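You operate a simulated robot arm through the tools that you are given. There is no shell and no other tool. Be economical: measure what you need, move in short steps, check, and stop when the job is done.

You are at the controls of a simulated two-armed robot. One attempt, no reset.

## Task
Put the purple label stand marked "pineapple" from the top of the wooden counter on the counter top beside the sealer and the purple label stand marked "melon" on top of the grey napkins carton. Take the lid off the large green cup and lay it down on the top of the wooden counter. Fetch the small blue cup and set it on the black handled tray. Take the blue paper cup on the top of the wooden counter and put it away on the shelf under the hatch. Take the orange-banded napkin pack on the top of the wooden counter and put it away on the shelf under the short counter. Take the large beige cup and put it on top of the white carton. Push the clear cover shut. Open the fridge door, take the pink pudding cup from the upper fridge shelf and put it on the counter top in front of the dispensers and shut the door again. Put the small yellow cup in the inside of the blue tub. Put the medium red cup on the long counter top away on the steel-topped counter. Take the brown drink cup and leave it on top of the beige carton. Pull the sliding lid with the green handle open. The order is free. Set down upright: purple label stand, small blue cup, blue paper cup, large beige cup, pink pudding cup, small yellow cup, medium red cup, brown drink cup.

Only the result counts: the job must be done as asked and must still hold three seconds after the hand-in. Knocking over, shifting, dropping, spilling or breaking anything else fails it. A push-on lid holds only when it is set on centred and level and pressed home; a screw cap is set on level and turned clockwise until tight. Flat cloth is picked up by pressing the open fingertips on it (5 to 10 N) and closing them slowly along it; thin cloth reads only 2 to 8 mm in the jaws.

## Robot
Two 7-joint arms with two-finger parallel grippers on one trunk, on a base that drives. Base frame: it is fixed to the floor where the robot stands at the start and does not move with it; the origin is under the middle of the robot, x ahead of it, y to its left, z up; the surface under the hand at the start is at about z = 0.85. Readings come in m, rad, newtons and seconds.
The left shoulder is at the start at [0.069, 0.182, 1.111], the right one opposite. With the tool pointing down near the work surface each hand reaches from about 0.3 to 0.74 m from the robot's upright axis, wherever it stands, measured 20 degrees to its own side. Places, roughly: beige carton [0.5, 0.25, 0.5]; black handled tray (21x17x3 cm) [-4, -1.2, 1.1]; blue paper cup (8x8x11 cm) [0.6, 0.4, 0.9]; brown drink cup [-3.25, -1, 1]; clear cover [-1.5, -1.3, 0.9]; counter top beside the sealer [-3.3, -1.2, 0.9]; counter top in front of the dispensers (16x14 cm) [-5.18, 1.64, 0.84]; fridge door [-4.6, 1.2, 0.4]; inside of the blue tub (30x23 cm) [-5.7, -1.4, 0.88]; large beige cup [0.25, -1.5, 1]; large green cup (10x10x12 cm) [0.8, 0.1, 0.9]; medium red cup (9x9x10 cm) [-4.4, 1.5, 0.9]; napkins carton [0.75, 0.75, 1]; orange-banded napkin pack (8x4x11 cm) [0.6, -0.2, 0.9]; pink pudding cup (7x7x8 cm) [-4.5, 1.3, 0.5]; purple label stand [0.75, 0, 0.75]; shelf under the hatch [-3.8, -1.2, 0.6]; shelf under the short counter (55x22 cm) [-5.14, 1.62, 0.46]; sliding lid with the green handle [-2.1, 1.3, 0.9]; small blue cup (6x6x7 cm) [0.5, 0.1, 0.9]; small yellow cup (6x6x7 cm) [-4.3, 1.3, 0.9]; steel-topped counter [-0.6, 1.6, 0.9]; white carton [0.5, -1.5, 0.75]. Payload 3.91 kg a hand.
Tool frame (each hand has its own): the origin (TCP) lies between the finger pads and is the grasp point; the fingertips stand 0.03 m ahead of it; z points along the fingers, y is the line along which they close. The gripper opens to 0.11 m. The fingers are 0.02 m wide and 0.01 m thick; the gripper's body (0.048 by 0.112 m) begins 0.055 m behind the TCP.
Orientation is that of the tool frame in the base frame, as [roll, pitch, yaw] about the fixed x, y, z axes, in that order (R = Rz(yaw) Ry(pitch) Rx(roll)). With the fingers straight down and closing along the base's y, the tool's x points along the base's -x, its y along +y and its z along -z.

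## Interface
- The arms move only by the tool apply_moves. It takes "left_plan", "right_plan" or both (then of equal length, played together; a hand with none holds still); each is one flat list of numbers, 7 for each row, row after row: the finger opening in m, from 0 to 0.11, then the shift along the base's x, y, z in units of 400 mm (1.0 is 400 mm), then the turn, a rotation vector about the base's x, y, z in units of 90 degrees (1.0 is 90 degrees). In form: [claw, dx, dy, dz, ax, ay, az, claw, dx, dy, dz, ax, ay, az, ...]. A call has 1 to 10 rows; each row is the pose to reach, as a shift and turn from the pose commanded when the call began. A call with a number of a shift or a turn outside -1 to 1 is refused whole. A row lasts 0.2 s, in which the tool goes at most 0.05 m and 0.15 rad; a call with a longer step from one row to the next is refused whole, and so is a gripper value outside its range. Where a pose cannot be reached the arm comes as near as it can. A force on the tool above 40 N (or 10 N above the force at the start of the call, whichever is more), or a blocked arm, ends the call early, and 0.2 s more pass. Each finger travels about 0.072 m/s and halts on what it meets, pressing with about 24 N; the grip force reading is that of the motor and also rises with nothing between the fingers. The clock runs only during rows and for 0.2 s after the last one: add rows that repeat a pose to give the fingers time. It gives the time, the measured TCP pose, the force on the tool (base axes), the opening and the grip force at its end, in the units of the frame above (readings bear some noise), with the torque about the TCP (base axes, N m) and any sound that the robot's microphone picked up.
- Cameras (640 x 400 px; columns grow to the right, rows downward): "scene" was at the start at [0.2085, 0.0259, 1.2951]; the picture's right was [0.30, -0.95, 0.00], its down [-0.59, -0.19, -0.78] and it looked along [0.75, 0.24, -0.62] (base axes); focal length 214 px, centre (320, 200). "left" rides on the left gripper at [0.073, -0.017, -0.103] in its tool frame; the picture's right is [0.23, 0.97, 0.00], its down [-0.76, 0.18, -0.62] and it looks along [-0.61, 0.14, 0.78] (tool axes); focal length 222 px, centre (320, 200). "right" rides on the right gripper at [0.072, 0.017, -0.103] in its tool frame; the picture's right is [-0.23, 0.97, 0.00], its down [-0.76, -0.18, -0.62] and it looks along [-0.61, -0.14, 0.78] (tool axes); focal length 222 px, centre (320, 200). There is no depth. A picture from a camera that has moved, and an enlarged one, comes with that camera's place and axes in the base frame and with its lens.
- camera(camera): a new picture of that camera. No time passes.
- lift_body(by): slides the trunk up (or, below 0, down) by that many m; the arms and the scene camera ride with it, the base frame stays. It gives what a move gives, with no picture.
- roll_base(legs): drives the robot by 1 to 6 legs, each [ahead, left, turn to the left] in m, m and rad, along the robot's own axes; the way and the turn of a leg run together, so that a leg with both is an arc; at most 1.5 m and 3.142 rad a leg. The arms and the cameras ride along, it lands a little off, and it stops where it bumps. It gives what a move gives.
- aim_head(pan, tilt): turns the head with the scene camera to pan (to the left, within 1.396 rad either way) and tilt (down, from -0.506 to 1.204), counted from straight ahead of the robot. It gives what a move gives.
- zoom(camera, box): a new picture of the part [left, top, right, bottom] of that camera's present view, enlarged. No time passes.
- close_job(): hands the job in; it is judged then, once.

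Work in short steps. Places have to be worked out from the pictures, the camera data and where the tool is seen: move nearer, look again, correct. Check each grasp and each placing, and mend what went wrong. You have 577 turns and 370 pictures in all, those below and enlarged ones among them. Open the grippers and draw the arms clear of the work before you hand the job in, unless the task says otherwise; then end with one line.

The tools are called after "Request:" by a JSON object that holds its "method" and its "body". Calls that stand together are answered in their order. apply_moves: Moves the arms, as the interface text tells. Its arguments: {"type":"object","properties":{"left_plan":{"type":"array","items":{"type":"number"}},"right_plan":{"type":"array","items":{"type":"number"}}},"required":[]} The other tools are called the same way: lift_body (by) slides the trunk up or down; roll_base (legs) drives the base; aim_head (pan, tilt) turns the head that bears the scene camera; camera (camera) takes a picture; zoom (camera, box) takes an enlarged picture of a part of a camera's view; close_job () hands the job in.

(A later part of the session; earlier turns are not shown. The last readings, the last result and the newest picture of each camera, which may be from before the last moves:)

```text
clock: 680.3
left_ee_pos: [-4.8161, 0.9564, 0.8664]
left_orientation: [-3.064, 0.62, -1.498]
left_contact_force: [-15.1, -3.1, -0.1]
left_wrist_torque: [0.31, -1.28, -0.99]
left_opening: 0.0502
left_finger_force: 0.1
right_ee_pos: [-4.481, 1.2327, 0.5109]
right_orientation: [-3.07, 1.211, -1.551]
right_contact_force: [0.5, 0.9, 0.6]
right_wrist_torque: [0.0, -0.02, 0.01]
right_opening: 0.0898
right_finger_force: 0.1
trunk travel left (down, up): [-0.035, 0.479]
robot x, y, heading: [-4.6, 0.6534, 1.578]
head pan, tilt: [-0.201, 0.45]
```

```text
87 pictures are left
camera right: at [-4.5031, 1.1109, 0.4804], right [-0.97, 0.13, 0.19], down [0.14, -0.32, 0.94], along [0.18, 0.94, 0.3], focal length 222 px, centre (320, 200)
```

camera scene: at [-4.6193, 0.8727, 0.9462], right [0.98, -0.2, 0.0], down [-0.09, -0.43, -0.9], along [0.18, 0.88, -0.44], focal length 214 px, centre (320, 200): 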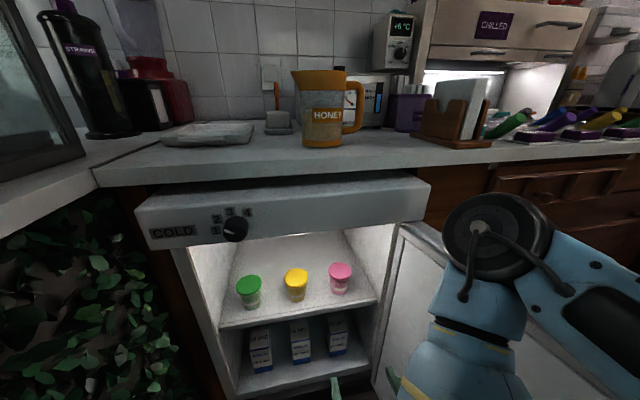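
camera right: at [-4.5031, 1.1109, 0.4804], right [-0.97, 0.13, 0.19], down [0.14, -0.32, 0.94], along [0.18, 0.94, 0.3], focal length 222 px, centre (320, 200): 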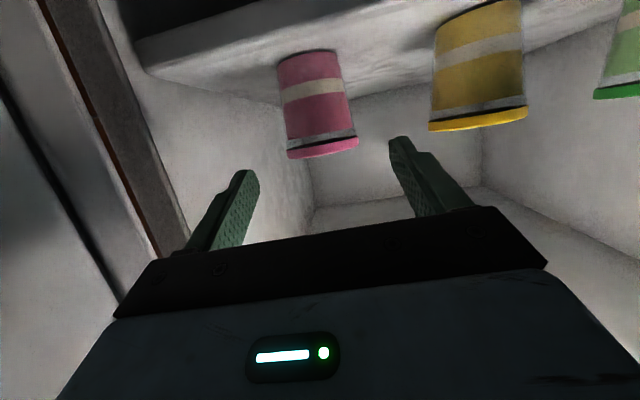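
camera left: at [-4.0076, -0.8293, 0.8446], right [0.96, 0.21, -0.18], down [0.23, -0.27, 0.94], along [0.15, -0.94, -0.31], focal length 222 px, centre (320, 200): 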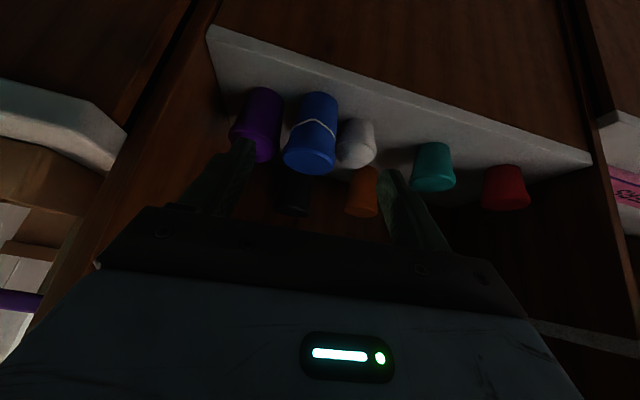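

Aligned. I lower 3.5 cm and advance onto the cup, then close.

Request:
{"method": "apply_moves", "body": {"right_plan": [0.09, 0, 0.02, -0.045, 0, 0, 0, 0.09, -0.003, 0.06, -0.088, 0, 0, 0, 0.09, -0.005, 0.113, -0.09, 0, 0, 0, 0.09, -0.005, 0.113, -0.09, 0, 0, 0, 0.075, -0.005, 0.113, -0.09, 0, 0, 0, 0.06, -0.005, 0.113, -0.09, 0, 0, 0, 0.045, -0.005, 0.113, -0.09, 0, 0, 0, 0.04, -0.005, 0.113, -0.09, 0, 0, 0]}}

Request:
{"method": "camera", "body": {"camera": "right"}}

```text
clock: 682.1
left_ee_pos: [-4.8167, 0.9514, 0.8685]
left_orientation: [-3.06, 0.626, -1.495]
left_contact_force: [-14.0, -2.5, -0.6]
left_wrist_torque: [0.21, -1.24, -0.92]
left_opening: 0.0501
left_finger_force: 0.0
right_ee_pos: [-4.501, 1.273, 0.487]
right_orientation: [-3.063, 1.213, -1.544]
right_contact_force: [0.4, -0.3, -0.1]
right_wrist_torque: [-0.05, 0.0, -0.01]
right_opening: 0.0401
right_finger_force: 0.0
right hand out of reach, approached as far as the arm can: row 1, 2, 3, 4, 5, 6, 7, 8
trunk travel left (down, up): [-0.035, 0.479]
robot x, y, heading: [-4.6006, 0.655, 1.58]
head pan, tilt: [-0.201, 0.45]
```

```text
86 pictures are left
camera right: at [-4.5232, 1.1504, 0.4556], right [-0.97, 0.12, 0.19], down [0.14, -0.32, 0.94], along [0.18, 0.94, 0.3], focal length 222 px, centre (320, 200)
```

right: 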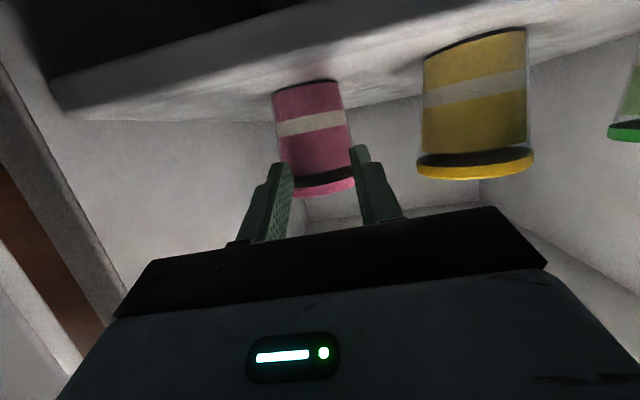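

The cup is ~6 cm deeper than I thought (≈(-4.489,1.34)). I reopen the fingers, and move the base 6 cm ahead and 1 cm right.

Request:
{"method": "apply_moves", "body": {"right_plan": [0.06, 0, 0, 0, 0, 0, 0, 0.08, 0, 0, 0, 0, 0, 0, 0.088, 0, 0, 0, 0, 0, 0, 0.088, 0, 0, 0, 0, 0, 0]}}

Request:
{"method": "roll_base", "body": {"legs": [[0.055, -0.012, -0.008]]}}

Request:
{"method": "camera", "body": {"camera": "right"}}

Request:
{"method": "camera", "body": {"camera": "scene"}}

```text
clock: 683.1
left_ee_pos: [-4.8169, 0.9513, 0.8678]
left_orientation: [-3.063, 0.625, -1.495]
left_contact_force: [-15.0, -2.0, -1.4]
left_wrist_torque: [0.22, -1.23, -0.97]
left_opening: 0.05
left_finger_force: 0.1
right_ee_pos: [-4.5025, 1.2731, 0.4867]
right_orientation: [-3.062, 1.216, -1.545]
right_contact_force: [-0.5, -0.5, 0.3]
right_wrist_torque: [0.0, -0.02, -0.02]
right_opening: 0.0881
right_finger_force: 0.0
trunk travel left (down, up): [-0.035, 0.479]
robot x, y, heading: [-4.6006, 0.6507, 1.577]
head pan, tilt: [-0.201, 0.45]
```

```text
clock: 684.1
left_ee_pos: [-4.8148, 0.9576, 0.8717]
left_orientation: [-3.065, 0.637, -1.482]
left_contact_force: [-6.4, -0.5, 0.2]
left_wrist_torque: [0.03, -0.5, -0.36]
left_opening: 0.0502
left_finger_force: 0.1
right_ee_pos: [-4.5076, 1.2885, 0.495]
right_orientation: [-3.079, 1.226, -1.533]
right_contact_force: [-0.4, 0.3, 0.9]
right_wrist_torque: [0.0, -0.03, -0.01]
right_opening: 0.0882
right_finger_force: 0.1
trunk travel left (down, up): [-0.035, 0.479]
robot x, y, heading: [-4.5946, 0.6725, 1.6]
head pan, tilt: [-0.201, 0.45]
stopped in leg 1: the robot was blocked; the commanded pose is now the measured one
```

```text
85 pictures are left
camera right: at [-4.5261, 1.1662, 0.4628], right [-0.98, 0.1, 0.19], down [0.15, -0.33, 0.93], along [0.16, 0.94, 0.31], focal length 222 px, centre (320, 200)
```

right: 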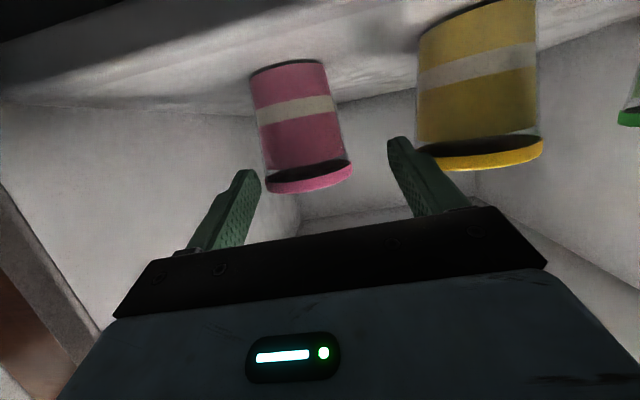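

```text
84 pictures are left
camera scene: at [-4.5833, 0.9872, 0.9519], right [0.98, -0.18, 0.0], down [-0.07, -0.41, -0.91], along [0.16, 0.89, -0.42], focal length 214 px, centre (320, 200)
```

scene: 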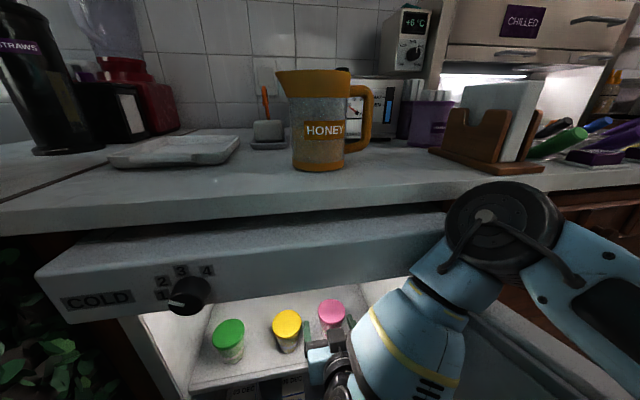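

The base is stopped, but less tilt gives the arm more reach. I reduce the tilt by 0.25 rad while moving forward and slightly down.

Request:
{"method": "apply_moves", "body": {"right_plan": [0.088, 0.01, 0.03, -0.02, -0.08, -0.003, 0, 0.088, 0.025, 0.07, -0.035, -0.16, -0.006, 0, 0.088, 0.035, 0.12, -0.045, -0.16, -0.006, 0, 0.088, 0.04, 0.16, -0.045, -0.16, -0.006, 0, 0.088, 0.04, 0.16, -0.045, -0.16, -0.006, 0]}}

Request:
{"method": "camera", "body": {"camera": "right"}}

```text
clock: 685.5
left_ee_pos: [-4.814, 0.94, 0.8739]
left_orientation: [-3.063, 0.636, -1.48]
left_contact_force: [-5.1, -1.2, -0.8]
left_wrist_torque: [0.05, -0.41, -0.26]
left_opening: 0.0503
left_finger_force: 0.0
right_ee_pos: [-4.5586, 1.301, 0.4777]
right_orientation: [-3.063, 0.962, -1.378]
right_contact_force: [0.2, 1.2, 0.3]
right_wrist_torque: [-0.02, 0.01, 0.04]
right_opening: 0.088
right_finger_force: 0.0
trunk travel left (down, up): [-0.035, 0.479]
robot x, y, heading: [-4.5932, 0.652, 1.592]
head pan, tilt: [-0.201, 0.45]
stopped in row 5 (right hand): the arm was blocked; the commanded pose is now the measured one
```

```text
83 pictures are left
camera right: at [-4.5589, 1.1737, 0.4774], right [-0.99, 0.0, 0.14], down [0.14, -0.06, 0.99], along [0.01, 1.0, 0.06], focal length 222 px, centre (320, 200)
```

right: 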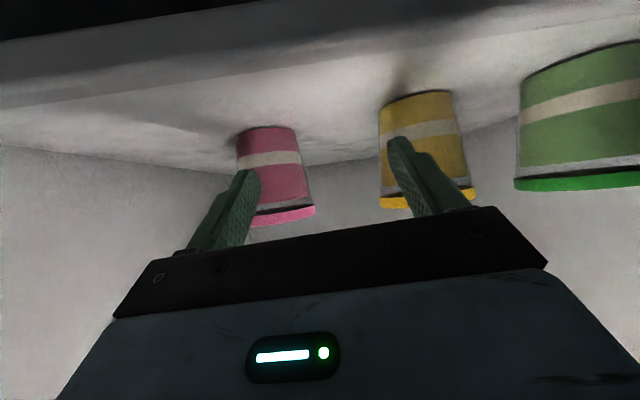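

The arm is blocked by the fridge's top panel. I retreat straight back, then reposition so the cup lies more to the right arm's own side.

Request:
{"method": "apply_moves", "body": {"right_plan": [0.088, 0.01, -0.06, 0, 0, 0, 0, 0.088, 0.02, -0.14, 0.01, 0.03, 0, 0, 0.088, 0.03, -0.22, 0.02, 0.08, 0, -0.03, 0.088, 0.03, -0.3, 0.02, 0.13, 0, -0.06]}}

Request:
{"method": "roll_base", "body": {"legs": [[-0.12, 0, -0.02]]}}

Request:
{"method": "apply_moves", "body": {"left_plan": [0.05, -0.02, -0.05, 0.08, 0, 0, 0, 0.05, -0.03, -0.05, 0.18, 0, 0, 0, 0.05, -0.04, -0.05, 0.3, 0, 0, 0, 0.05, -0.05, -0.05, 0.42, 0, 0, 0, 0.05, -0.06, -0.05, 0.54, 0, 0, 0, 0.05, -0.07, -0.05, 0.66, 0, 0, 0, 0.05, -0.08, -0.05, 0.78, 0, 0, 0]}}

Request:
{"method": "camera", "body": {"camera": "scene"}}

```text
clock: 686.7
left_ee_pos: [-4.8134, 0.9478, 0.8684]
left_orientation: [-3.061, 0.628, -1.48]
left_contact_force: [-4.4, -1.2, 0.6]
left_wrist_torque: [-0.05, -0.43, -0.25]
left_opening: 0.0505
left_finger_force: 0.1
right_ee_pos: [-4.5406, 1.2032, 0.498]
right_orientation: [-2.985, 1.213, -1.414]
right_contact_force: [0.9, 0.5, -0.4]
right_wrist_torque: [0.01, -0.05, 0.01]
right_opening: 0.088
right_finger_force: 0.3
trunk travel left (down, up): [-0.035, 0.479]
robot x, y, heading: [-4.5907, 0.6508, 1.591]
head pan, tilt: [-0.201, 0.45]
stopped in row 4 (right hand): the arm was blocked; the commanded pose is now the measured one
```

```text
clock: 687.9
left_ee_pos: [-4.801, 0.842, 0.8689]
left_orientation: [-3.067, 0.625, -1.504]
left_contact_force: [-6.6, 1.0, 0.3]
left_wrist_torque: [-0.05, -0.56, -0.37]
left_opening: 0.0502
left_finger_force: 0.2
right_ee_pos: [-4.5215, 1.0874, 0.4911]
right_orientation: [-2.991, 1.193, -1.447]
right_contact_force: [0.3, 0.7, 0.4]
right_wrist_torque: [0.0, 0.03, -0.03]
right_opening: 0.088
right_finger_force: 0.0
trunk travel left (down, up): [-0.035, 0.479]
robot x, y, heading: [-4.5876, 0.5407, 1.573]
head pan, tilt: [-0.201, 0.45]
```

```text
clock: 689.5
left_ee_pos: [-4.8411, 0.8258, 1.1516]
left_orientation: [-3.069, 0.622, -1.507]
left_contact_force: [0.4, 0.5, 0.5]
left_wrist_torque: [0.03, 0.02, 0.04]
left_opening: 0.0503
left_finger_force: 0.0
left hand out of reach, approached as far as the arm can: row 7
right_ee_pos: [-4.5225, 1.088, 0.4916]
right_orientation: [-2.993, 1.196, -1.446]
right_contact_force: [0.0, 0.3, -0.2]
right_wrist_torque: [0.0, 0.0, -0.01]
right_opening: 0.0881
right_finger_force: 0.0
trunk travel left (down, up): [-0.035, 0.479]
robot x, y, heading: [-4.5864, 0.5404, 1.572]
head pan, tilt: [-0.201, 0.45]
```

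```text
82 pictures are left
camera scene: at [-4.5718, 0.8684, 0.9472], right [0.98, -0.2, 0.0], down [-0.08, -0.42, -0.9], along [0.18, 0.88, -0.43], focal length 214 px, centre (320, 200)
```

scene: 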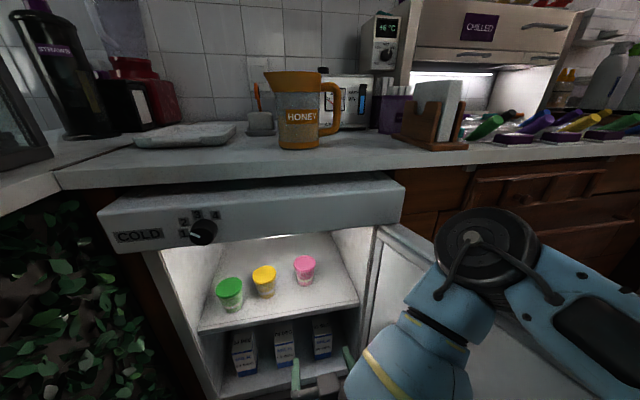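

The three cups stand (pink was nudged back a little: ≈(-4.515,1.345)). I retract the left hand, and shift the base 0.12 m left so the pink cup is on the right arm's side.

Request:
{"method": "apply_moves", "body": {"left_plan": [0.05, 0, -0.06, 0, 0, 0, 0, 0.05, 0, -0.13, 0, 0, 0, 0, 0.05, 0, -0.2, 0, 0, 0, 0, 0.05, 0, -0.25, 0, 0, 0, 0], "right_plan": [0.088, 0, -0.06, 0, 0, 0, 0, 0.088, 0, -0.12, 0, 0.0, 0.0, 0, 0.088, 0, -0.18, 0, 0, 0, -0.03, 0.088, 0, -0.2, 0.0, 0.05, 0, -0.08]}}

Request:
{"method": "roll_base", "body": {"legs": [[0, 0.12, 0], [0.05, 0, 0]]}}

Request:
{"method": "camera", "body": {"camera": "right"}}

```text
clock: 690.7
left_ee_pos: [-4.8378, 0.7445, 1.1235]
left_orientation: [-3.072, 0.62, -1.508]
left_contact_force: [-0.3, 0.3, 0.1]
left_wrist_torque: [0.05, -0.04, 0.01]
left_opening: 0.0502
left_finger_force: 0.0
left hand out of reach, approached as far as the arm can: row 1, 2, 3, 4
right_ee_pos: [-4.4858, 1.0214, 0.4832]
right_orientation: [-3.001, 1.254, -1.688]
right_contact_force: [-0.3, -0.6, -0.3]
right_wrist_torque: [0.0, 0.01, 0.01]
right_opening: 0.0879
right_finger_force: 0.1
trunk travel left (down, up): [-0.035, 0.479]
robot x, y, heading: [-4.5883, 0.5408, 1.568]
head pan, tilt: [-0.201, 0.45]
stopped in row 4 (right hand): the arm was blocked; the commanded pose is now the measured one
```

```text
clock: 693.0
left_ee_pos: [-4.9593, 0.7939, 1.1222]
left_orientation: [-3.071, 0.619, -1.508]
left_contact_force: [-0.4, 0.0, 0.4]
left_wrist_torque: [0.01, -0.01, 0.0]
left_opening: 0.0498
left_finger_force: 0.0
right_ee_pos: [-4.6091, 1.0721, 0.4836]
right_orientation: [-3.004, 1.255, -1.686]
right_contact_force: [-0.1, 0.2, -0.1]
right_wrist_torque: [-0.01, -0.04, 0.0]
right_opening: 0.088
right_finger_force: 0.0
trunk travel left (down, up): [-0.035, 0.479]
robot x, y, heading: [-4.7119, 0.588, 1.572]
head pan, tilt: [-0.201, 0.45]
```

```text
81 pictures are left
camera right: at [-4.654, 0.9578, 0.447], right [-0.93, 0.31, 0.17], down [0.05, -0.38, 0.92], along [0.35, 0.87, 0.34], focal length 222 px, centre (320, 200)
```

right: 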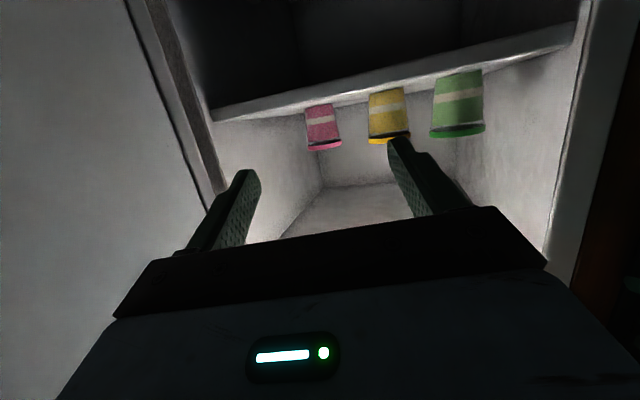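

Pink ≈(-4.525,1.345). I shift the hand sideways in front of the fridge, move the base ahead 7 cm, and then look.

Request:
{"method": "apply_moves", "body": {"right_plan": [0.088, 0.08, 0, -0.01, 0, 0, 0.03, 0.088, 0.16, 0, -0.02, 0, 0, 0.06, 0.088, 0.21, 0, -0.02, 0, 0, 0.07]}}

Request:
{"method": "roll_base", "body": {"legs": [[0.07, 0, 0]]}}

Request:
{"method": "camera", "body": {"camera": "right"}}

```text
clock: 693.8
left_ee_pos: [-4.9598, 0.7943, 1.1229]
left_orientation: [-3.071, 0.62, -1.506]
left_contact_force: [1.1, -0.3, -0.7]
left_wrist_torque: [0.0, 0.02, 0.03]
left_opening: 0.0501
left_finger_force: 0.0
right_ee_pos: [-4.5617, 1.0922, 0.4942]
right_orientation: [-2.999, 1.246, -1.58]
right_contact_force: [-0.7, -0.6, -1.1]
right_wrist_torque: [0.0, 0.01, 0.01]
right_opening: 0.0882
right_finger_force: 0.0
right hand out of reach, approached as far as the arm can: row 1, 2, 3
trunk travel left (down, up): [-0.035, 0.479]
robot x, y, heading: [-4.7067, 0.5895, 1.571]
head pan, tilt: [-0.201, 0.45]
```

```text
clock: 694.8
left_ee_pos: [-4.9599, 0.8563, 1.1228]
left_orientation: [-3.071, 0.628, -1.505]
left_contact_force: [0.1, -0.4, -0.4]
left_wrist_torque: [-0.01, 0.01, 0.0]
left_opening: 0.0501
left_finger_force: 0.1
right_ee_pos: [-4.5632, 1.1614, 0.497]
right_orientation: [-3.0, 1.253, -1.578]
right_contact_force: [-0.9, -0.4, -0.3]
right_wrist_torque: [0.0, -0.01, 0.0]
right_opening: 0.0881
right_finger_force: 0.0
trunk travel left (down, up): [-0.035, 0.479]
robot x, y, heading: [-4.715, 0.6626, 1.575]
head pan, tilt: [-0.201, 0.45]
```

```text
80 pictures are left
camera right: at [-4.5957, 1.0432, 0.4604], right [-0.96, 0.21, 0.17], down [0.09, -0.37, 0.92], along [0.26, 0.9, 0.34], focal length 222 px, centre (320, 200)
```

right: 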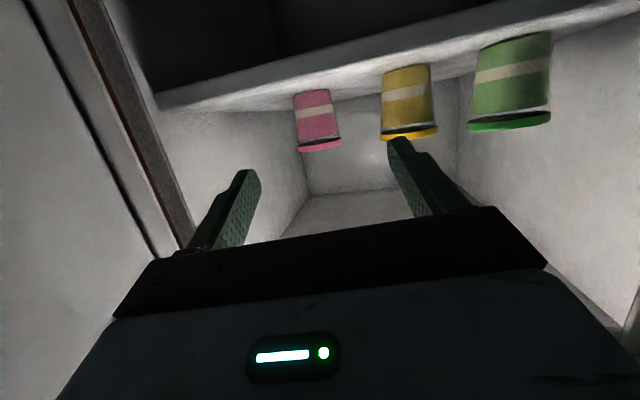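

I yaw the tool slightly to the right and advance along that line toward the pink cup.

Request:
{"method": "apply_moves", "body": {"right_plan": [0.088, 0.01, 0.04, -0.02, 0, 0, -0.06, 0.088, 0.02, 0.1, -0.04, 0, 0, -0.12, 0.088, 0.04, 0.18, -0.05, 0, 0, -0.12, 0.088, 0.06, 0.26, -0.05, 0, 0, -0.12]}}

Request:
{"method": "camera", "body": {"camera": "right"}}

```text
clock: 695.8
left_ee_pos: [-4.9609, 0.8575, 1.1239]
left_orientation: [-3.072, 0.627, -1.504]
left_contact_force: [-0.2, -0.4, 0.0]
left_wrist_torque: [0.0, 0.01, 0.01]
left_opening: 0.05
left_finger_force: 0.0
right_ee_pos: [-4.5395, 1.2657, 0.4784]
right_orientation: [-3.004, 1.252, -1.77]
right_contact_force: [-0.2, 0.0, -0.3]
right_wrist_torque: [0.02, 0.02, 0.0]
right_opening: 0.0878
right_finger_force: 0.1
trunk travel left (down, up): [-0.035, 0.479]
robot x, y, heading: [-4.7065, 0.6599, 1.574]
head pan, tilt: [-0.201, 0.45]
```

```text
79 pictures are left
camera right: at [-4.5931, 1.1558, 0.4422], right [-0.91, 0.39, 0.17], down [0.02, -0.38, 0.92], along [0.42, 0.84, 0.34], focal length 222 px, centre (320, 200)
```

right: 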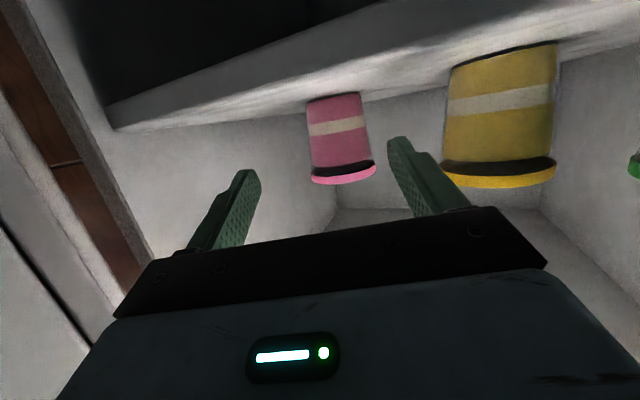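

Good. The last 7 cm: advance, then close.

Request:
{"method": "apply_moves", "body": {"right_plan": [0.088, 0.01, 0.07, -0.005, 0, 0, 0, 0.088, 0.02, 0.14, -0.01, 0, 0, 0, 0.088, 0.024, 0.185, -0.012, 0, 0, 0, 0.088, 0.024, 0.185, -0.012, 0, 0, 0]}}

Request:
{"method": "camera", "body": {"camera": "right"}}

```text
clock: 696.8
left_ee_pos: [-4.9657, 0.8481, 1.1234]
left_orientation: [-3.065, 0.633, -1.502]
left_contact_force: [0.1, -0.7, 0.4]
left_wrist_torque: [-0.02, 0.02, -0.03]
left_opening: 0.0503
left_finger_force: 0.0
right_ee_pos: [-4.5417, 1.3255, 0.4719]
right_orientation: [-2.977, 1.236, -1.724]
right_contact_force: [0.6, -0.4, -0.8]
right_wrist_torque: [-0.02, -0.01, -0.01]
right_opening: 0.0879
right_finger_force: 0.0
trunk travel left (down, up): [-0.035, 0.479]
robot x, y, heading: [-4.7131, 0.6552, 1.572]
head pan, tilt: [-0.201, 0.45]
```

```text
78 pictures are left
camera right: at [-4.5925, 1.2133, 0.4363], right [-0.92, 0.37, 0.16], down [0.02, -0.37, 0.93], along [0.4, 0.85, 0.33], focal length 222 px, centre (320, 200)
```

right: 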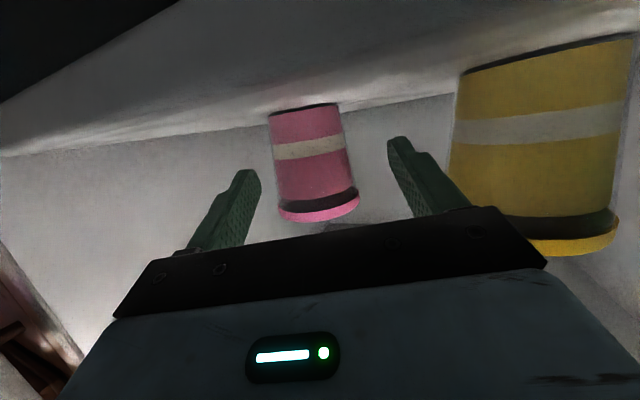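

The fingers straddle it but ~3–4 cm short. I push a little further.

Request:
{"method": "apply_moves", "body": {"right_plan": [0.088, 0.02, 0.04, -0.01, 0, 0, 0, 0.088, 0.04, 0.09, -0.01, 0, 0, 0, 0.088, 0.05, 0.13, -0.01, 0, 0, 0]}}

Request:
{"method": "camera", "body": {"camera": "right"}}

```text
clock: 697.6
left_ee_pos: [-4.9604, 0.8507, 1.1224]
left_orientation: [-3.072, 0.626, -1.507]
left_contact_force: [-1.0, -0.2, -0.2]
left_wrist_torque: [0.03, -0.01, 0.04]
left_opening: 0.0499
left_finger_force: 0.1
right_ee_pos: [-4.5309, 1.363, 0.4514]
right_orientation: [-2.982, 1.205, -1.708]
right_contact_force: [-4.0, -9.7, 3.3]
right_wrist_torque: [-0.8, 0.41, 0.19]
right_opening: 0.0881
right_finger_force: 0.0
trunk travel left (down, up): [-0.035, 0.479]
robot x, y, heading: [-4.7115, 0.6498, 1.577]
head pan, tilt: [-0.201, 0.45]
stopped in row 3 (right hand): the force on the tool passed its limit at 51 N (the readings are from after the stop); the commanded pose is now the measured one
```

```text
77 pictures are left
camera right: at [-4.5796, 1.2505, 0.4202], right [-0.92, 0.35, 0.16], down [0.03, -0.34, 0.94], along [0.39, 0.87, 0.3], focal length 222 px, centre (320, 200)
```

right: 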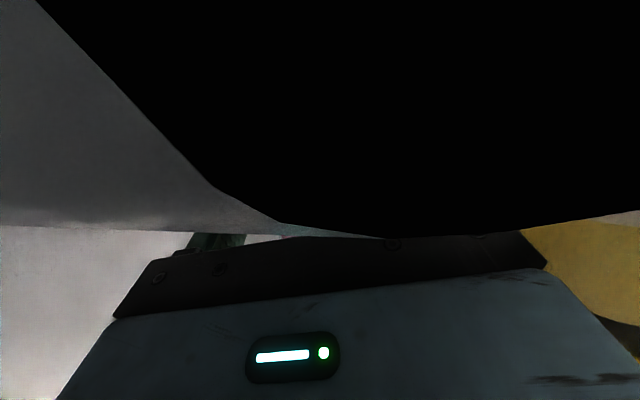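

The wrist camera met the shelf edge: the hand is too low. I raise it ~4 cm and then check.

Request:
{"method": "apply_moves", "body": {"right_plan": [0.088, 0, -0.03, 0.05, 0, 0, 0, 0.088, 0, -0.04, 0.09, -0.03, 0, 0, 0.088, 0, -0.04, 0.11, -0.05, 0, 0]}}

Request:
{"method": "camera", "body": {"camera": "right"}}

```text
clock: 698.6
left_ee_pos: [-4.9621, 0.8512, 1.1241]
left_orientation: [-3.072, 0.627, -1.507]
left_contact_force: [-0.3, 0.5, 0.5]
left_wrist_torque: [-0.01, -0.02, 0.0]
left_opening: 0.0502
left_finger_force: 0.0
right_ee_pos: [-4.5419, 1.3293, 0.4634]
right_orientation: [-2.94, 1.061, -1.643]
right_contact_force: [-0.6, 0.1, -0.3]
right_wrist_torque: [0.02, 0.01, 0.03]
right_opening: 0.0879
right_finger_force: 0.0
trunk travel left (down, up): [-0.035, 0.479]
robot x, y, heading: [-4.7115, 0.6532, 1.573]
head pan, tilt: [-0.201, 0.45]
stopped in row 3 (right hand): the arm was blocked; the commanded pose is now the measured one
```

```text
76 pictures are left
camera right: at [-4.5887, 1.2107, 0.4485], right [-0.93, 0.35, 0.1], down [0.03, -0.19, 0.98], along [0.36, 0.92, 0.17], focal length 222 px, centre (320, 200)
```

right: 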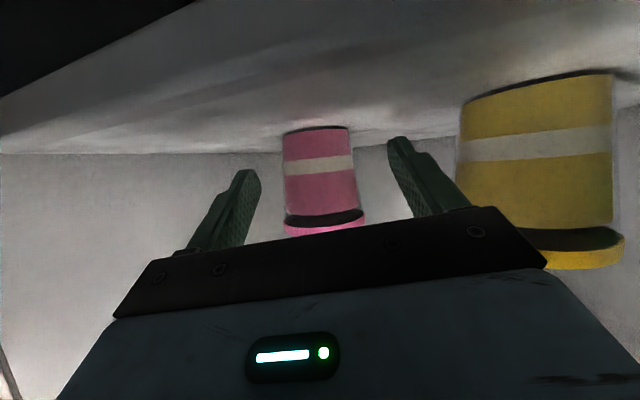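

Probably the fingertips touched the shelf, not the camera. I return to the flatter tilt at z≈0.473 and advance 4 cm.

Request:
{"method": "apply_moves", "body": {"right_plan": [0.088, 0, 0, 0.01, 0.05, 0, -0.03, 0.088, 0.005, 0.02, 0.025, 0.1, 0, -0.06, 0.088, 0.02, 0.06, 0.025, 0.1, 0, -0.06, 0.088, 0.03, 0.1, 0.025, 0.1, 0, -0.06]}}

Request:
{"method": "camera", "body": {"camera": "right"}}

```text
clock: 699.8
left_ee_pos: [-4.9701, 0.8391, 1.1227]
left_orientation: [-3.065, 0.632, -1.501]
left_contact_force: [-0.2, 0.4, -0.2]
left_wrist_torque: [0.02, 0.0, -0.02]
left_opening: 0.0501
left_finger_force: 0.0
right_ee_pos: [-4.5494, 1.3691, 0.493]
right_orientation: [-2.997, 1.253, -1.768]
right_contact_force: [0.3, -0.6, -1.2]
right_wrist_torque: [0.0, 0.01, 0.04]
right_opening: 0.0881
right_finger_force: 0.1
trunk travel left (down, up): [-0.035, 0.479]
robot x, y, heading: [-4.7131, 0.6477, 1.575]
head pan, tilt: [-0.201, 0.45]
stopped in row 4 (right hand): the arm was blocked; the commanded pose is now the measured one
```

```text
75 pictures are left
camera right: at [-4.6027, 1.2593, 0.457], right [-0.9, 0.39, 0.17], down [0.01, -0.38, 0.93], along [0.43, 0.84, 0.34], focal length 222 px, centre (320, 200)
```

right: 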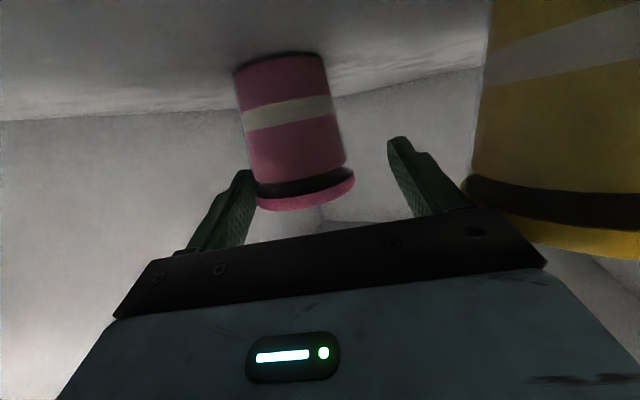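

The cup is now between the pads (at lid height). I close.

Request:
{"method": "apply_moves", "body": {"right_plan": [0.075, 0.008, 0, -0.015, 0, 0, 0, 0.065, 0.008, 0, -0.02, 0, 0, 0, 0.055, 0.008, 0, -0.02, 0, 0, 0, 0.045, 0.008, 0, -0.02, 0, 0, 0, 0.04, 0.008, 0, -0.02, 0, 0, 0]}}

Request:
{"method": "camera", "body": {"camera": "right"}}

```text
clock: 701.0
left_ee_pos: [-4.9732, 0.8384, 1.1219]
left_orientation: [-3.059, 0.636, -1.497]
left_contact_force: [0.6, -1.3, -0.3]
left_wrist_torque: [-0.02, 0.01, -0.02]
left_opening: 0.05
left_finger_force: 0.1
right_ee_pos: [-4.5479, 1.3723, 0.4938]
right_orientation: [-3.003, 1.263, -1.773]
right_contact_force: [-3.7, 1.4, 12.1]
right_wrist_torque: [0.19, 0.3, 0.0]
right_opening: 0.0633
right_finger_force: 24.4
trunk travel left (down, up): [-0.035, 0.479]
robot x, y, heading: [-4.7159, 0.6545, 1.579]
head pan, tilt: [-0.201, 0.45]
```

```text
74 pictures are left
camera right: at [-4.6013, 1.2632, 0.4557], right [-0.91, 0.39, 0.18], down [0.01, -0.39, 0.92], along [0.42, 0.83, 0.35], focal length 222 px, centre (320, 200)
```

right: 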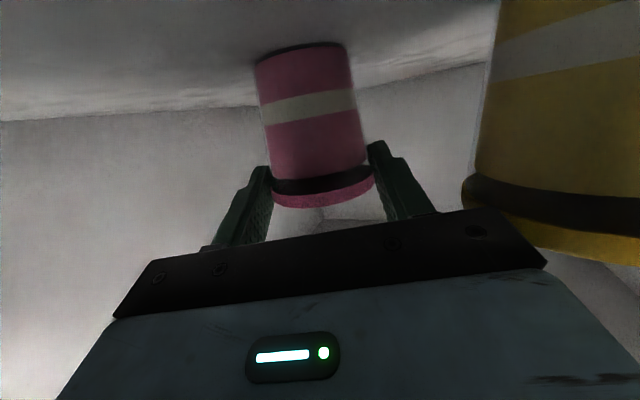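

Gripped (63 mm). I lift by 1 cm with the trunk and back the base out.

Request:
{"method": "lift_body", "body": {"by": 0.01}}

Request:
{"method": "roll_base", "body": {"legs": [[-0.12, 0.0, 0], [-0.13, 0, 0]]}}

Request:
{"method": "camera", "body": {"camera": "right"}}

Request:
{"method": "camera", "body": {"camera": "scene"}}

```text
clock: 701.6
left_ee_pos: [-4.9705, 0.842, 1.1319]
left_orientation: [-3.062, 0.634, -1.497]
left_contact_force: [-0.1, 0.6, -0.9]
left_wrist_torque: [0.0, -0.01, -0.01]
left_opening: 0.05
left_finger_force: 0.1
right_ee_pos: [-4.5497, 1.3696, 0.49]
right_orientation: [-2.986, 1.243, -1.754]
right_contact_force: [4.7, -1.0, 20.9]
right_wrist_torque: [0.17, 0.05, -0.03]
right_opening: 0.0633
right_finger_force: 24.2
trunk travel left (down, up): [-0.045, 0.469]
robot x, y, heading: [-4.7151, 0.6529, 1.576]
head pan, tilt: [-0.201, 0.45]
```

```text
clock: 703.7
left_ee_pos: [-4.9611, 0.6068, 1.1311]
left_orientation: [-3.071, 0.623, -1.508]
left_contact_force: [0.0, -0.4, -0.7]
left_wrist_torque: [0.01, -0.02, 0.02]
left_opening: 0.0503
left_finger_force: 0.2
right_ee_pos: [-4.5379, 1.1267, 0.4811]
right_orientation: [-3.01, 1.233, -1.785]
right_contact_force: [-0.1, 0.3, -1.4]
right_wrist_torque: [-0.07, 0.01, 0.03]
right_opening: 0.06
right_finger_force: 24.0
trunk travel left (down, up): [-0.045, 0.469]
robot x, y, heading: [-4.7104, 0.4028, 1.574]
head pan, tilt: [-0.201, 0.45]
```

```text
73 pictures are left
camera right: at [-4.5926, 1.0176, 0.4481], right [-0.9, 0.4, 0.17], down [0.02, -0.36, 0.93], along [0.43, 0.84, 0.32], focal length 222 px, centre (320, 200)
```

right: 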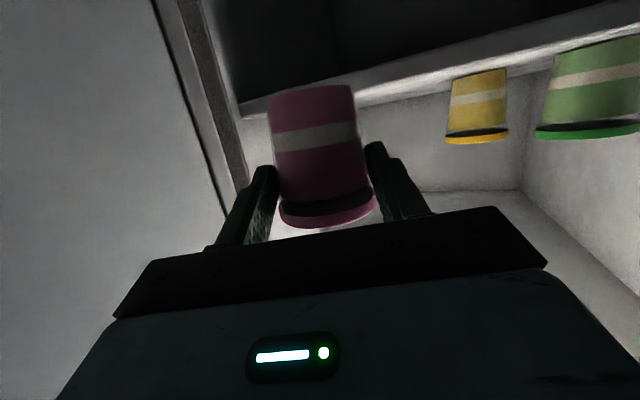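

```text
72 pictures are left
camera scene: at [-4.6933, 0.7325, 0.9552], right [0.98, -0.2, 0.0], down [-0.09, -0.43, -0.9], along [0.18, 0.88, -0.43], focal length 214 px, centre (320, 200)
```

scene: 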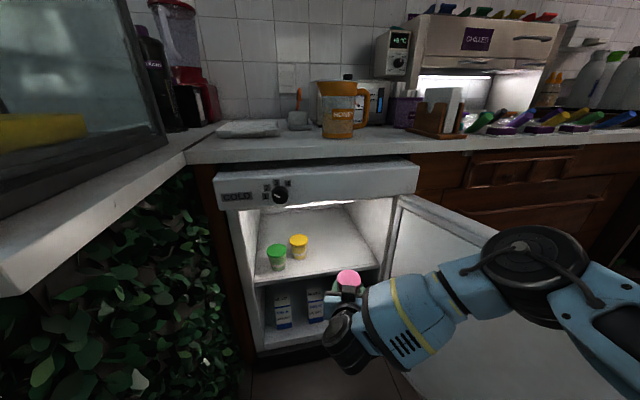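

Pink cup is out. Next I close the door: I back off, drive around to its outer (right) side, and lower the left hand to push it shut.

Request:
{"method": "roll_base", "body": {"legs": [[-0.3, 0, 0], [0, -0.82, 0]]}}

Request:
{"method": "apply_moves", "body": {"left_plan": [0.03, 0, 0.06, -0.1, 0, 0, 0, 0.0, 0, 0.12, -0.2, 0, 0, 0, 0.0, 0, 0.18, -0.3, 0, 0, 0, 0.0, 0, 0.24, -0.4, 0, 0, 0, 0.0, 0, 0.3, -0.5, 0, 0, 0, 0.0, 0, 0.36, -0.6, 0, 0, 0, 0.0, 0, 0.42, -0.7, 0, 0, 0, 0.0, 0, 0.48, -0.8, 0, 0, 0, 0.0, 0, 0.52, -0.9, 0, 0, 0, 0.0, 0, 0.55, -1.0, 0, 0, 0]}}

Request:
{"method": "aim_head", "body": {"pan": 0.25, "tilt": 0.45}}

Request:
{"method": "camera", "body": {"camera": "scene"}}

```text
clock: 708.6
left_ee_pos: [-4.7176, 0.307, 1.1318]
left_orientation: [-3.073, 0.625, -1.51]
left_contact_force: [-1.0, 0.7, -0.1]
left_wrist_torque: [-0.01, -0.02, 0.0]
left_opening: 0.0502
left_finger_force: 0.0
right_ee_pos: [-4.3092, 0.8245, 0.4808]
right_orientation: [-3.05, 1.22, -1.787]
right_contact_force: [0.6, 0.4, -2.3]
right_wrist_torque: [-0.04, 0.04, 0.0]
right_opening: 0.0596
right_finger_force: 24.6
trunk travel left (down, up): [-0.045, 0.469]
robot x, y, heading: [-4.4685, 0.1088, 1.572]
head pan, tilt: [-0.201, 0.45]
stopped in leg 2: the force on the tool passed its limit at 55 N (the readings are from after the stop); the commanded pose is now the measured one
```

```text
clock: 710.8
left_ee_pos: [-4.7226, 0.5765, 0.7637]
left_orientation: [-3.071, 0.622, -1.507]
left_contact_force: [-0.5, 0.0, -0.3]
left_wrist_torque: [-0.06, 0.0, -0.01]
left_opening: 0.0
left_finger_force: 24.2
left hand out of reach, approached as far as the arm can: row 8, 9, 10
right_ee_pos: [-4.3107, 0.8252, 0.4817]
right_orientation: [-3.051, 1.222, -1.788]
right_contact_force: [0.1, -0.9, -1.2]
right_wrist_torque: [-0.02, -0.03, -0.01]
right_opening: 0.0599
right_finger_force: 24.2
trunk travel left (down, up): [-0.045, 0.469]
robot x, y, heading: [-4.4694, 0.1037, 1.575]
head pan, tilt: [-0.201, 0.45]
```

```text
clock: 711.7
left_ee_pos: [-4.7226, 0.5753, 0.7637]
left_orientation: [-3.074, 0.621, -1.508]
left_contact_force: [0.6, -0.1, -0.2]
left_wrist_torque: [-0.04, 0.02, 0.01]
left_opening: 0.0
left_finger_force: 23.9
right_ee_pos: [-4.3097, 0.8247, 0.4824]
right_orientation: [-3.05, 1.223, -1.791]
right_contact_force: [-0.8, -1.3, -1.6]
right_wrist_torque: [0.02, -0.02, -0.01]
right_opening: 0.0597
right_finger_force: 24.1
trunk travel left (down, up): [-0.045, 0.469]
robot x, y, heading: [-4.4714, 0.1045, 1.573]
head pan, tilt: [0.25, 0.45]
```

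```text
71 pictures are left
camera scene: at [-4.4914, 0.4319, 0.9551], right [0.97, 0.25, 0.0], down [0.11, -0.42, -0.9], along [-0.22, 0.87, -0.44], focal length 214 px, centre (320, 200)
```

scene: 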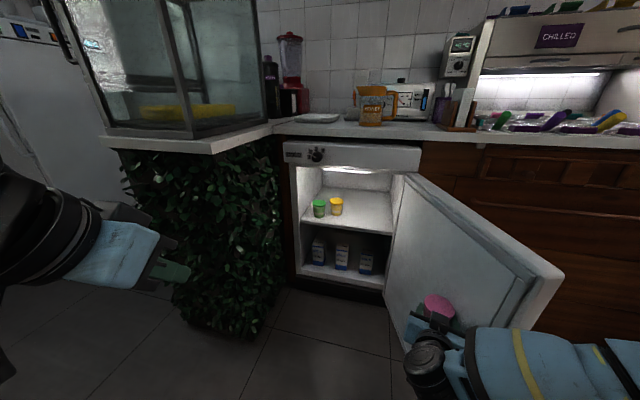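

The right hand met the door's inside on the way (cup still held). I back up more before passing, then go around.

Request:
{"method": "roll_base", "body": {"legs": [[-0.4, 0.02, 0], [0, -0.95, 0], [0.3, 0, 0]]}}

Request:
{"method": "camera", "body": {"camera": "scene"}}

```text
clock: 724.3
left_ee_pos: [-3.7996, 0.4726, 0.7649]
left_orientation: [-3.076, 0.619, -1.466]
left_contact_force: [0.0, 0.1, 0.4]
left_wrist_torque: [-0.01, 0.0, 0.02]
left_opening: 0.0001
left_finger_force: 24.3
right_ee_pos: [-3.3981, 0.7387, 0.4815]
right_orientation: [-3.052, 1.222, -1.75]
right_contact_force: [-0.2, -0.4, -1.3]
right_wrist_torque: [-0.02, 0.02, 0.0]
right_opening: 0.0598
right_finger_force: 23.5
trunk travel left (down, up): [-0.045, 0.469]
robot x, y, heading: [-3.531, 0.0153, 1.613]
head pan, tilt: [0.25, 0.45]
```

```text
70 pictures are left
camera scene: at [-3.5635, 0.339, 0.9549], right [0.96, 0.29, 0.0], down [0.13, -0.42, -0.9], along [-0.26, 0.86, -0.44], focal length 214 px, centre (320, 200)
```

scene: 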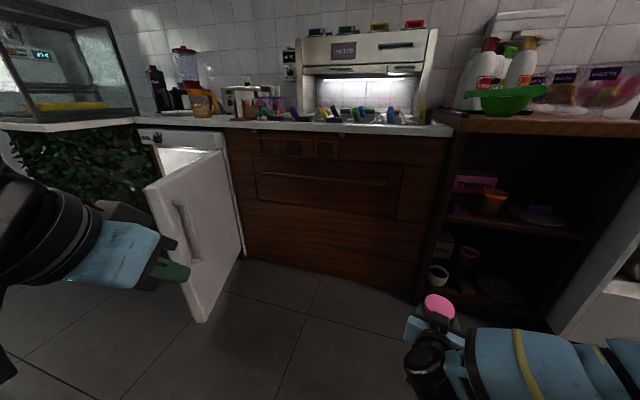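

The door can't be shut with the cup sticking out ahead, so I deliver the pudding first. I raise the trunk and go to the fridge counter's left end to set it down briefly and re-grip it with the left hand.

Request:
{"method": "lift_body", "body": {"by": 0.4}}

Request:
{"method": "apply_moves", "body": {"left_plan": [0.05, 0, -0.05, 0.03, 0, 0, 0, 0.08, 0, -0.1, 0.06, 0, 0, 0, 0.1, 0, -0.15, 0.06, 0, 0, 0, 0.1, 0, -0.2, 0.06, 0, 0, 0], "right_plan": [0.04, 0, -0.03, 0.06, 0, 0, 0, 0.04, 0, -0.06, 0.12, 0, 0, 0, 0.04, 0, -0.08, 0.18, 0, 0, 0, 0.04, 0, -0.08, 0.24, 0, 0, 0]}}

Request:
{"method": "roll_base", "body": {"legs": [[0, 0, -0.04], [0, 1.1, 0], [0.35, 0, 0]]}}

Request:
{"method": "aim_head", "body": {"pan": 0, "tilt": 0.75}}

Request:
{"method": "camera", "body": {"camera": "scene"}}

```text
clock: 728.1
left_ee_pos: [-3.8006, 0.4745, 1.165]
left_orientation: [-3.074, 0.621, -1.466]
left_contact_force: [0.1, -0.6, -0.2]
left_wrist_torque: [-0.01, 0.02, 0.02]
left_opening: 0.0
left_finger_force: 23.7
right_ee_pos: [-3.3989, 0.7394, 0.8807]
right_orientation: [-3.05, 1.221, -1.749]
right_contact_force: [0.1, -0.5, -1.6]
right_wrist_torque: [-0.02, -0.01, 0.02]
right_opening: 0.0597
right_finger_force: 23.9
trunk travel left (down, up): [-0.445, 0.069]
robot x, y, heading: [-3.5264, 0.0151, 1.613]
head pan, tilt: [0.25, 0.45]
```

```text
clock: 729.1
left_ee_pos: [-3.8014, 0.3933, 1.1904]
left_orientation: [-3.073, 0.622, -1.466]
left_contact_force: [-0.1, -0.3, -0.1]
left_wrist_torque: [0.03, -0.01, 0.0]
left_opening: 0.1004
left_finger_force: 0.0
right_ee_pos: [-3.4, 0.7065, 0.9785]
right_orientation: [-3.051, 1.224, -1.748]
right_contact_force: [-0.5, -0.4, -2.1]
right_wrist_torque: [-0.03, -0.01, 0.0]
right_opening: 0.0596
right_finger_force: 24.1
trunk travel left (down, up): [-0.445, 0.069]
robot x, y, heading: [-3.5312, 0.0141, 1.614]
head pan, tilt: [0.25, 0.45]
```

```text
clock: 741.4
left_ee_pos: [-4.8887, 0.7546, 1.1889]
left_orientation: [-3.075, 0.622, -1.502]
left_contact_force: [0.0, 0.7, -0.4]
left_wrist_torque: [0.01, -0.02, 0.02]
left_opening: 0.1
left_finger_force: 0.1
right_ee_pos: [-4.477, 1.0519, 0.976]
right_orientation: [-3.051, 1.222, -1.786]
right_contact_force: [-0.7, 0.6, -1.0]
right_wrist_torque: [-0.04, 0.03, 0.01]
right_opening: 0.0595
right_finger_force: 23.6
trunk travel left (down, up): [-0.445, 0.069]
robot x, y, heading: [-4.6335, 0.3655, 1.577]
head pan, tilt: [0.25, 0.45]
```

```text
clock: 742.2
left_ee_pos: [-4.8882, 0.7546, 1.1904]
left_orientation: [-3.073, 0.622, -1.502]
left_contact_force: [0.7, -0.2, -0.4]
left_wrist_torque: [-0.02, 0.02, 0.03]
left_opening: 0.1001
left_finger_force: 0.0
right_ee_pos: [-4.4778, 1.0524, 0.9758]
right_orientation: [-3.048, 1.223, -1.786]
right_contact_force: [-0.7, -0.5, -0.7]
right_wrist_torque: [-0.01, 0.0, 0.0]
right_opening: 0.0596
right_finger_force: 24.6
trunk travel left (down, up): [-0.445, 0.069]
robot x, y, heading: [-4.6358, 0.3631, 1.576]
head pan, tilt: [0.0, 0.75]
```

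```text
69 pictures are left
camera scene: at [-4.6303, 0.5339, 1.3706], right [1.0, 0.01, 0.0], down [0.01, -0.68, -0.73], along [-0.01, 0.73, -0.68], focal length 214 px, centre (320, 200)
```

scene: 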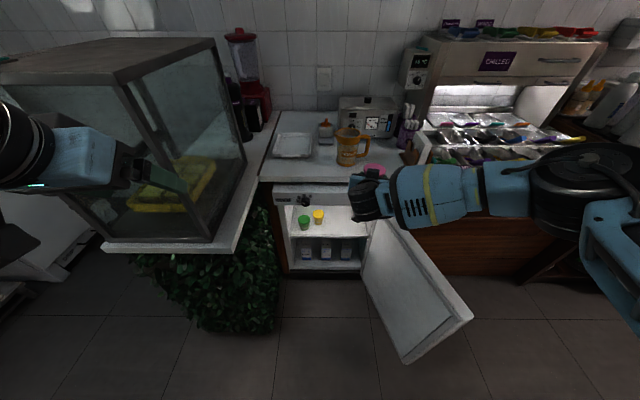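

There is a free strip at ≈(-4.62,1.25) between tray and honey jug. I nudge the left hand right, move the base ahead, and bring the pudding over that spot.

Request:
{"method": "apply_moves", "body": {"left_plan": [0.1, 0.05, -0.02, 0, 0, 0, 0, 0.1, 0.1, -0.03, 0, 0, 0, 0], "right_plan": [0.04, -0.1, 0, 0.02, 0, 0, 0.04, 0.04, -0.2, 0, 0.02, 0, 0, 0.08]}}

Request:
{"method": "roll_base", "body": {"legs": [[0.17, 0.02, 0]]}}

Request:
{"method": "apply_moves", "body": {"right_plan": [0.04, -0.06, 0, 0, 0, 0, 0.03, 0.04, -0.12, 0.02, 0, 0, 0, 0.05, 0.04, -0.15, 0.05, 0, 0, 0, 0.05, 0.04, -0.15, 0.07, -0.05, 0, 0, 0.05]}}

Request:
{"method": "camera", "body": {"camera": "scene"}}

```text
clock: 742.8
left_ee_pos: [-4.8498, 0.7419, 1.1906]
left_orientation: [-3.072, 0.621, -1.502]
left_contact_force: [0.0, -0.7, 0.0]
left_wrist_torque: [0.0, -0.03, -0.02]
left_opening: 0.0999
left_finger_force: 0.1
right_ee_pos: [-4.5573, 1.0531, 0.9822]
right_orientation: [-3.049, 1.222, -1.656]
right_contact_force: [0.2, 0.5, -0.8]
right_wrist_torque: [-0.05, 0.01, 0.01]
right_opening: 0.0598
right_finger_force: 23.5
trunk travel left (down, up): [-0.445, 0.069]
robot x, y, heading: [-4.6336, 0.3602, 1.577]
head pan, tilt: [0.0, 0.75]
```

```text
clock: 744.2
left_ee_pos: [-4.8687, 0.9083, 1.1908]
left_orientation: [-3.073, 0.621, -1.503]
left_contact_force: [-0.1, 0.6, -0.3]
left_wrist_torque: [-0.03, -0.01, -0.01]
left_opening: 0.1
left_finger_force: 0.1
right_ee_pos: [-4.5791, 1.2198, 0.9834]
right_orientation: [-3.051, 1.222, -1.662]
right_contact_force: [0.2, -0.1, -2.0]
right_wrist_torque: [-0.01, -0.02, 0.01]
right_opening: 0.0593
right_finger_force: 24.4
trunk travel left (down, up): [-0.445, 0.069]
robot x, y, heading: [-4.6479, 0.5334, 1.577]
head pan, tilt: [0.0, 0.75]
```

```text
clock: 745.2
left_ee_pos: [-4.8687, 0.9081, 1.19]
left_orientation: [-3.073, 0.622, -1.504]
left_contact_force: [0.1, -0.6, -0.9]
left_wrist_torque: [0.01, 0.01, -0.01]
left_opening: 0.0998
left_finger_force: 0.0
right_ee_pos: [-4.6375, 1.2484, 0.9621]
right_orientation: [-3.051, 1.222, -1.581]
right_contact_force: [0.0, -0.1, -0.7]
right_wrist_torque: [-0.05, -0.01, -0.01]
right_opening: 0.0596
right_finger_force: 24.1
trunk travel left (down, up): [-0.445, 0.069]
robot x, y, heading: [-4.6525, 0.5285, 1.577]
head pan, tilt: [0.0, 0.75]
```

```text
68 pictures are left
camera scene: at [-4.6509, 0.701, 1.3704], right [1.0, 0.01, 0.0], down [0.0, -0.68, -0.73], along [0.0, 0.73, -0.68], focal length 214 px, centre (320, 200)
```

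scene: 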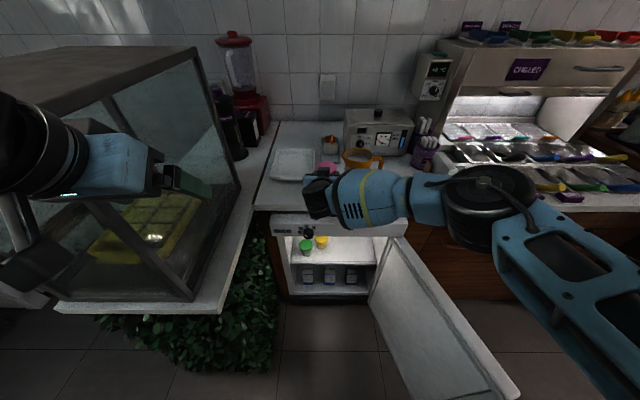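

Over the free spot. I lower to contact and release.

Request:
{"method": "apply_moves", "body": {"right_plan": [0.04, 0, 0, -0.06, 0, 0, 0, 0.04, 0, 0, -0.1, 0, 0, 0, 0.04, 0, 0, -0.12, 0, 0, 0, 0.04, 0, 0, -0.135, 0, 0, 0, 0.04, 0, 0, -0.15, 0, 0, 0, 0.04, 0, 0, -0.165, 0, 0, 0]}}

Request:
{"method": "zoom", "body": {"camera": "scene", "box": [260, 120, 420, 220]}}

```text
clock: 746.6
left_ee_pos: [-4.8685, 0.9059, 1.1913]
left_orientation: [-3.073, 0.623, -1.504]
left_contact_force: [0.3, 0.3, 0.0]
left_wrist_torque: [0.01, 0.01, 0.02]
left_opening: 0.0999
left_finger_force: 0.0
right_ee_pos: [-4.6387, 1.2478, 0.903]
right_orientation: [-3.05, 1.232, -1.579]
right_contact_force: [-0.6, 1.2, 15.6]
right_wrist_torque: [0.01, 0.06, 0.0]
right_opening: 0.06
right_finger_force: 23.7
trunk travel left (down, up): [-0.445, 0.069]
robot x, y, heading: [-4.6528, 0.5269, 1.573]
head pan, tilt: [0.0, 0.75]
```

```text
4.00 times, centred on (340, 170) of scene
camera zoom: at [-4.6513, 0.6982, 1.3713], right [1.0, 0.01, 0.0], down [0.0, -0.68, -0.73], along [0.0, 0.73, -0.68], focal length 858 px, centre (240, 320)
```

zoom: 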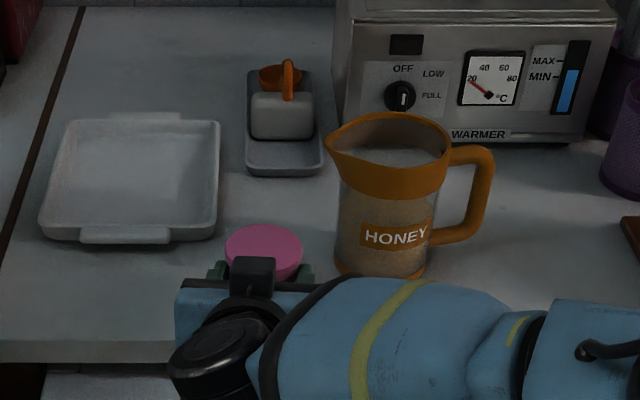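

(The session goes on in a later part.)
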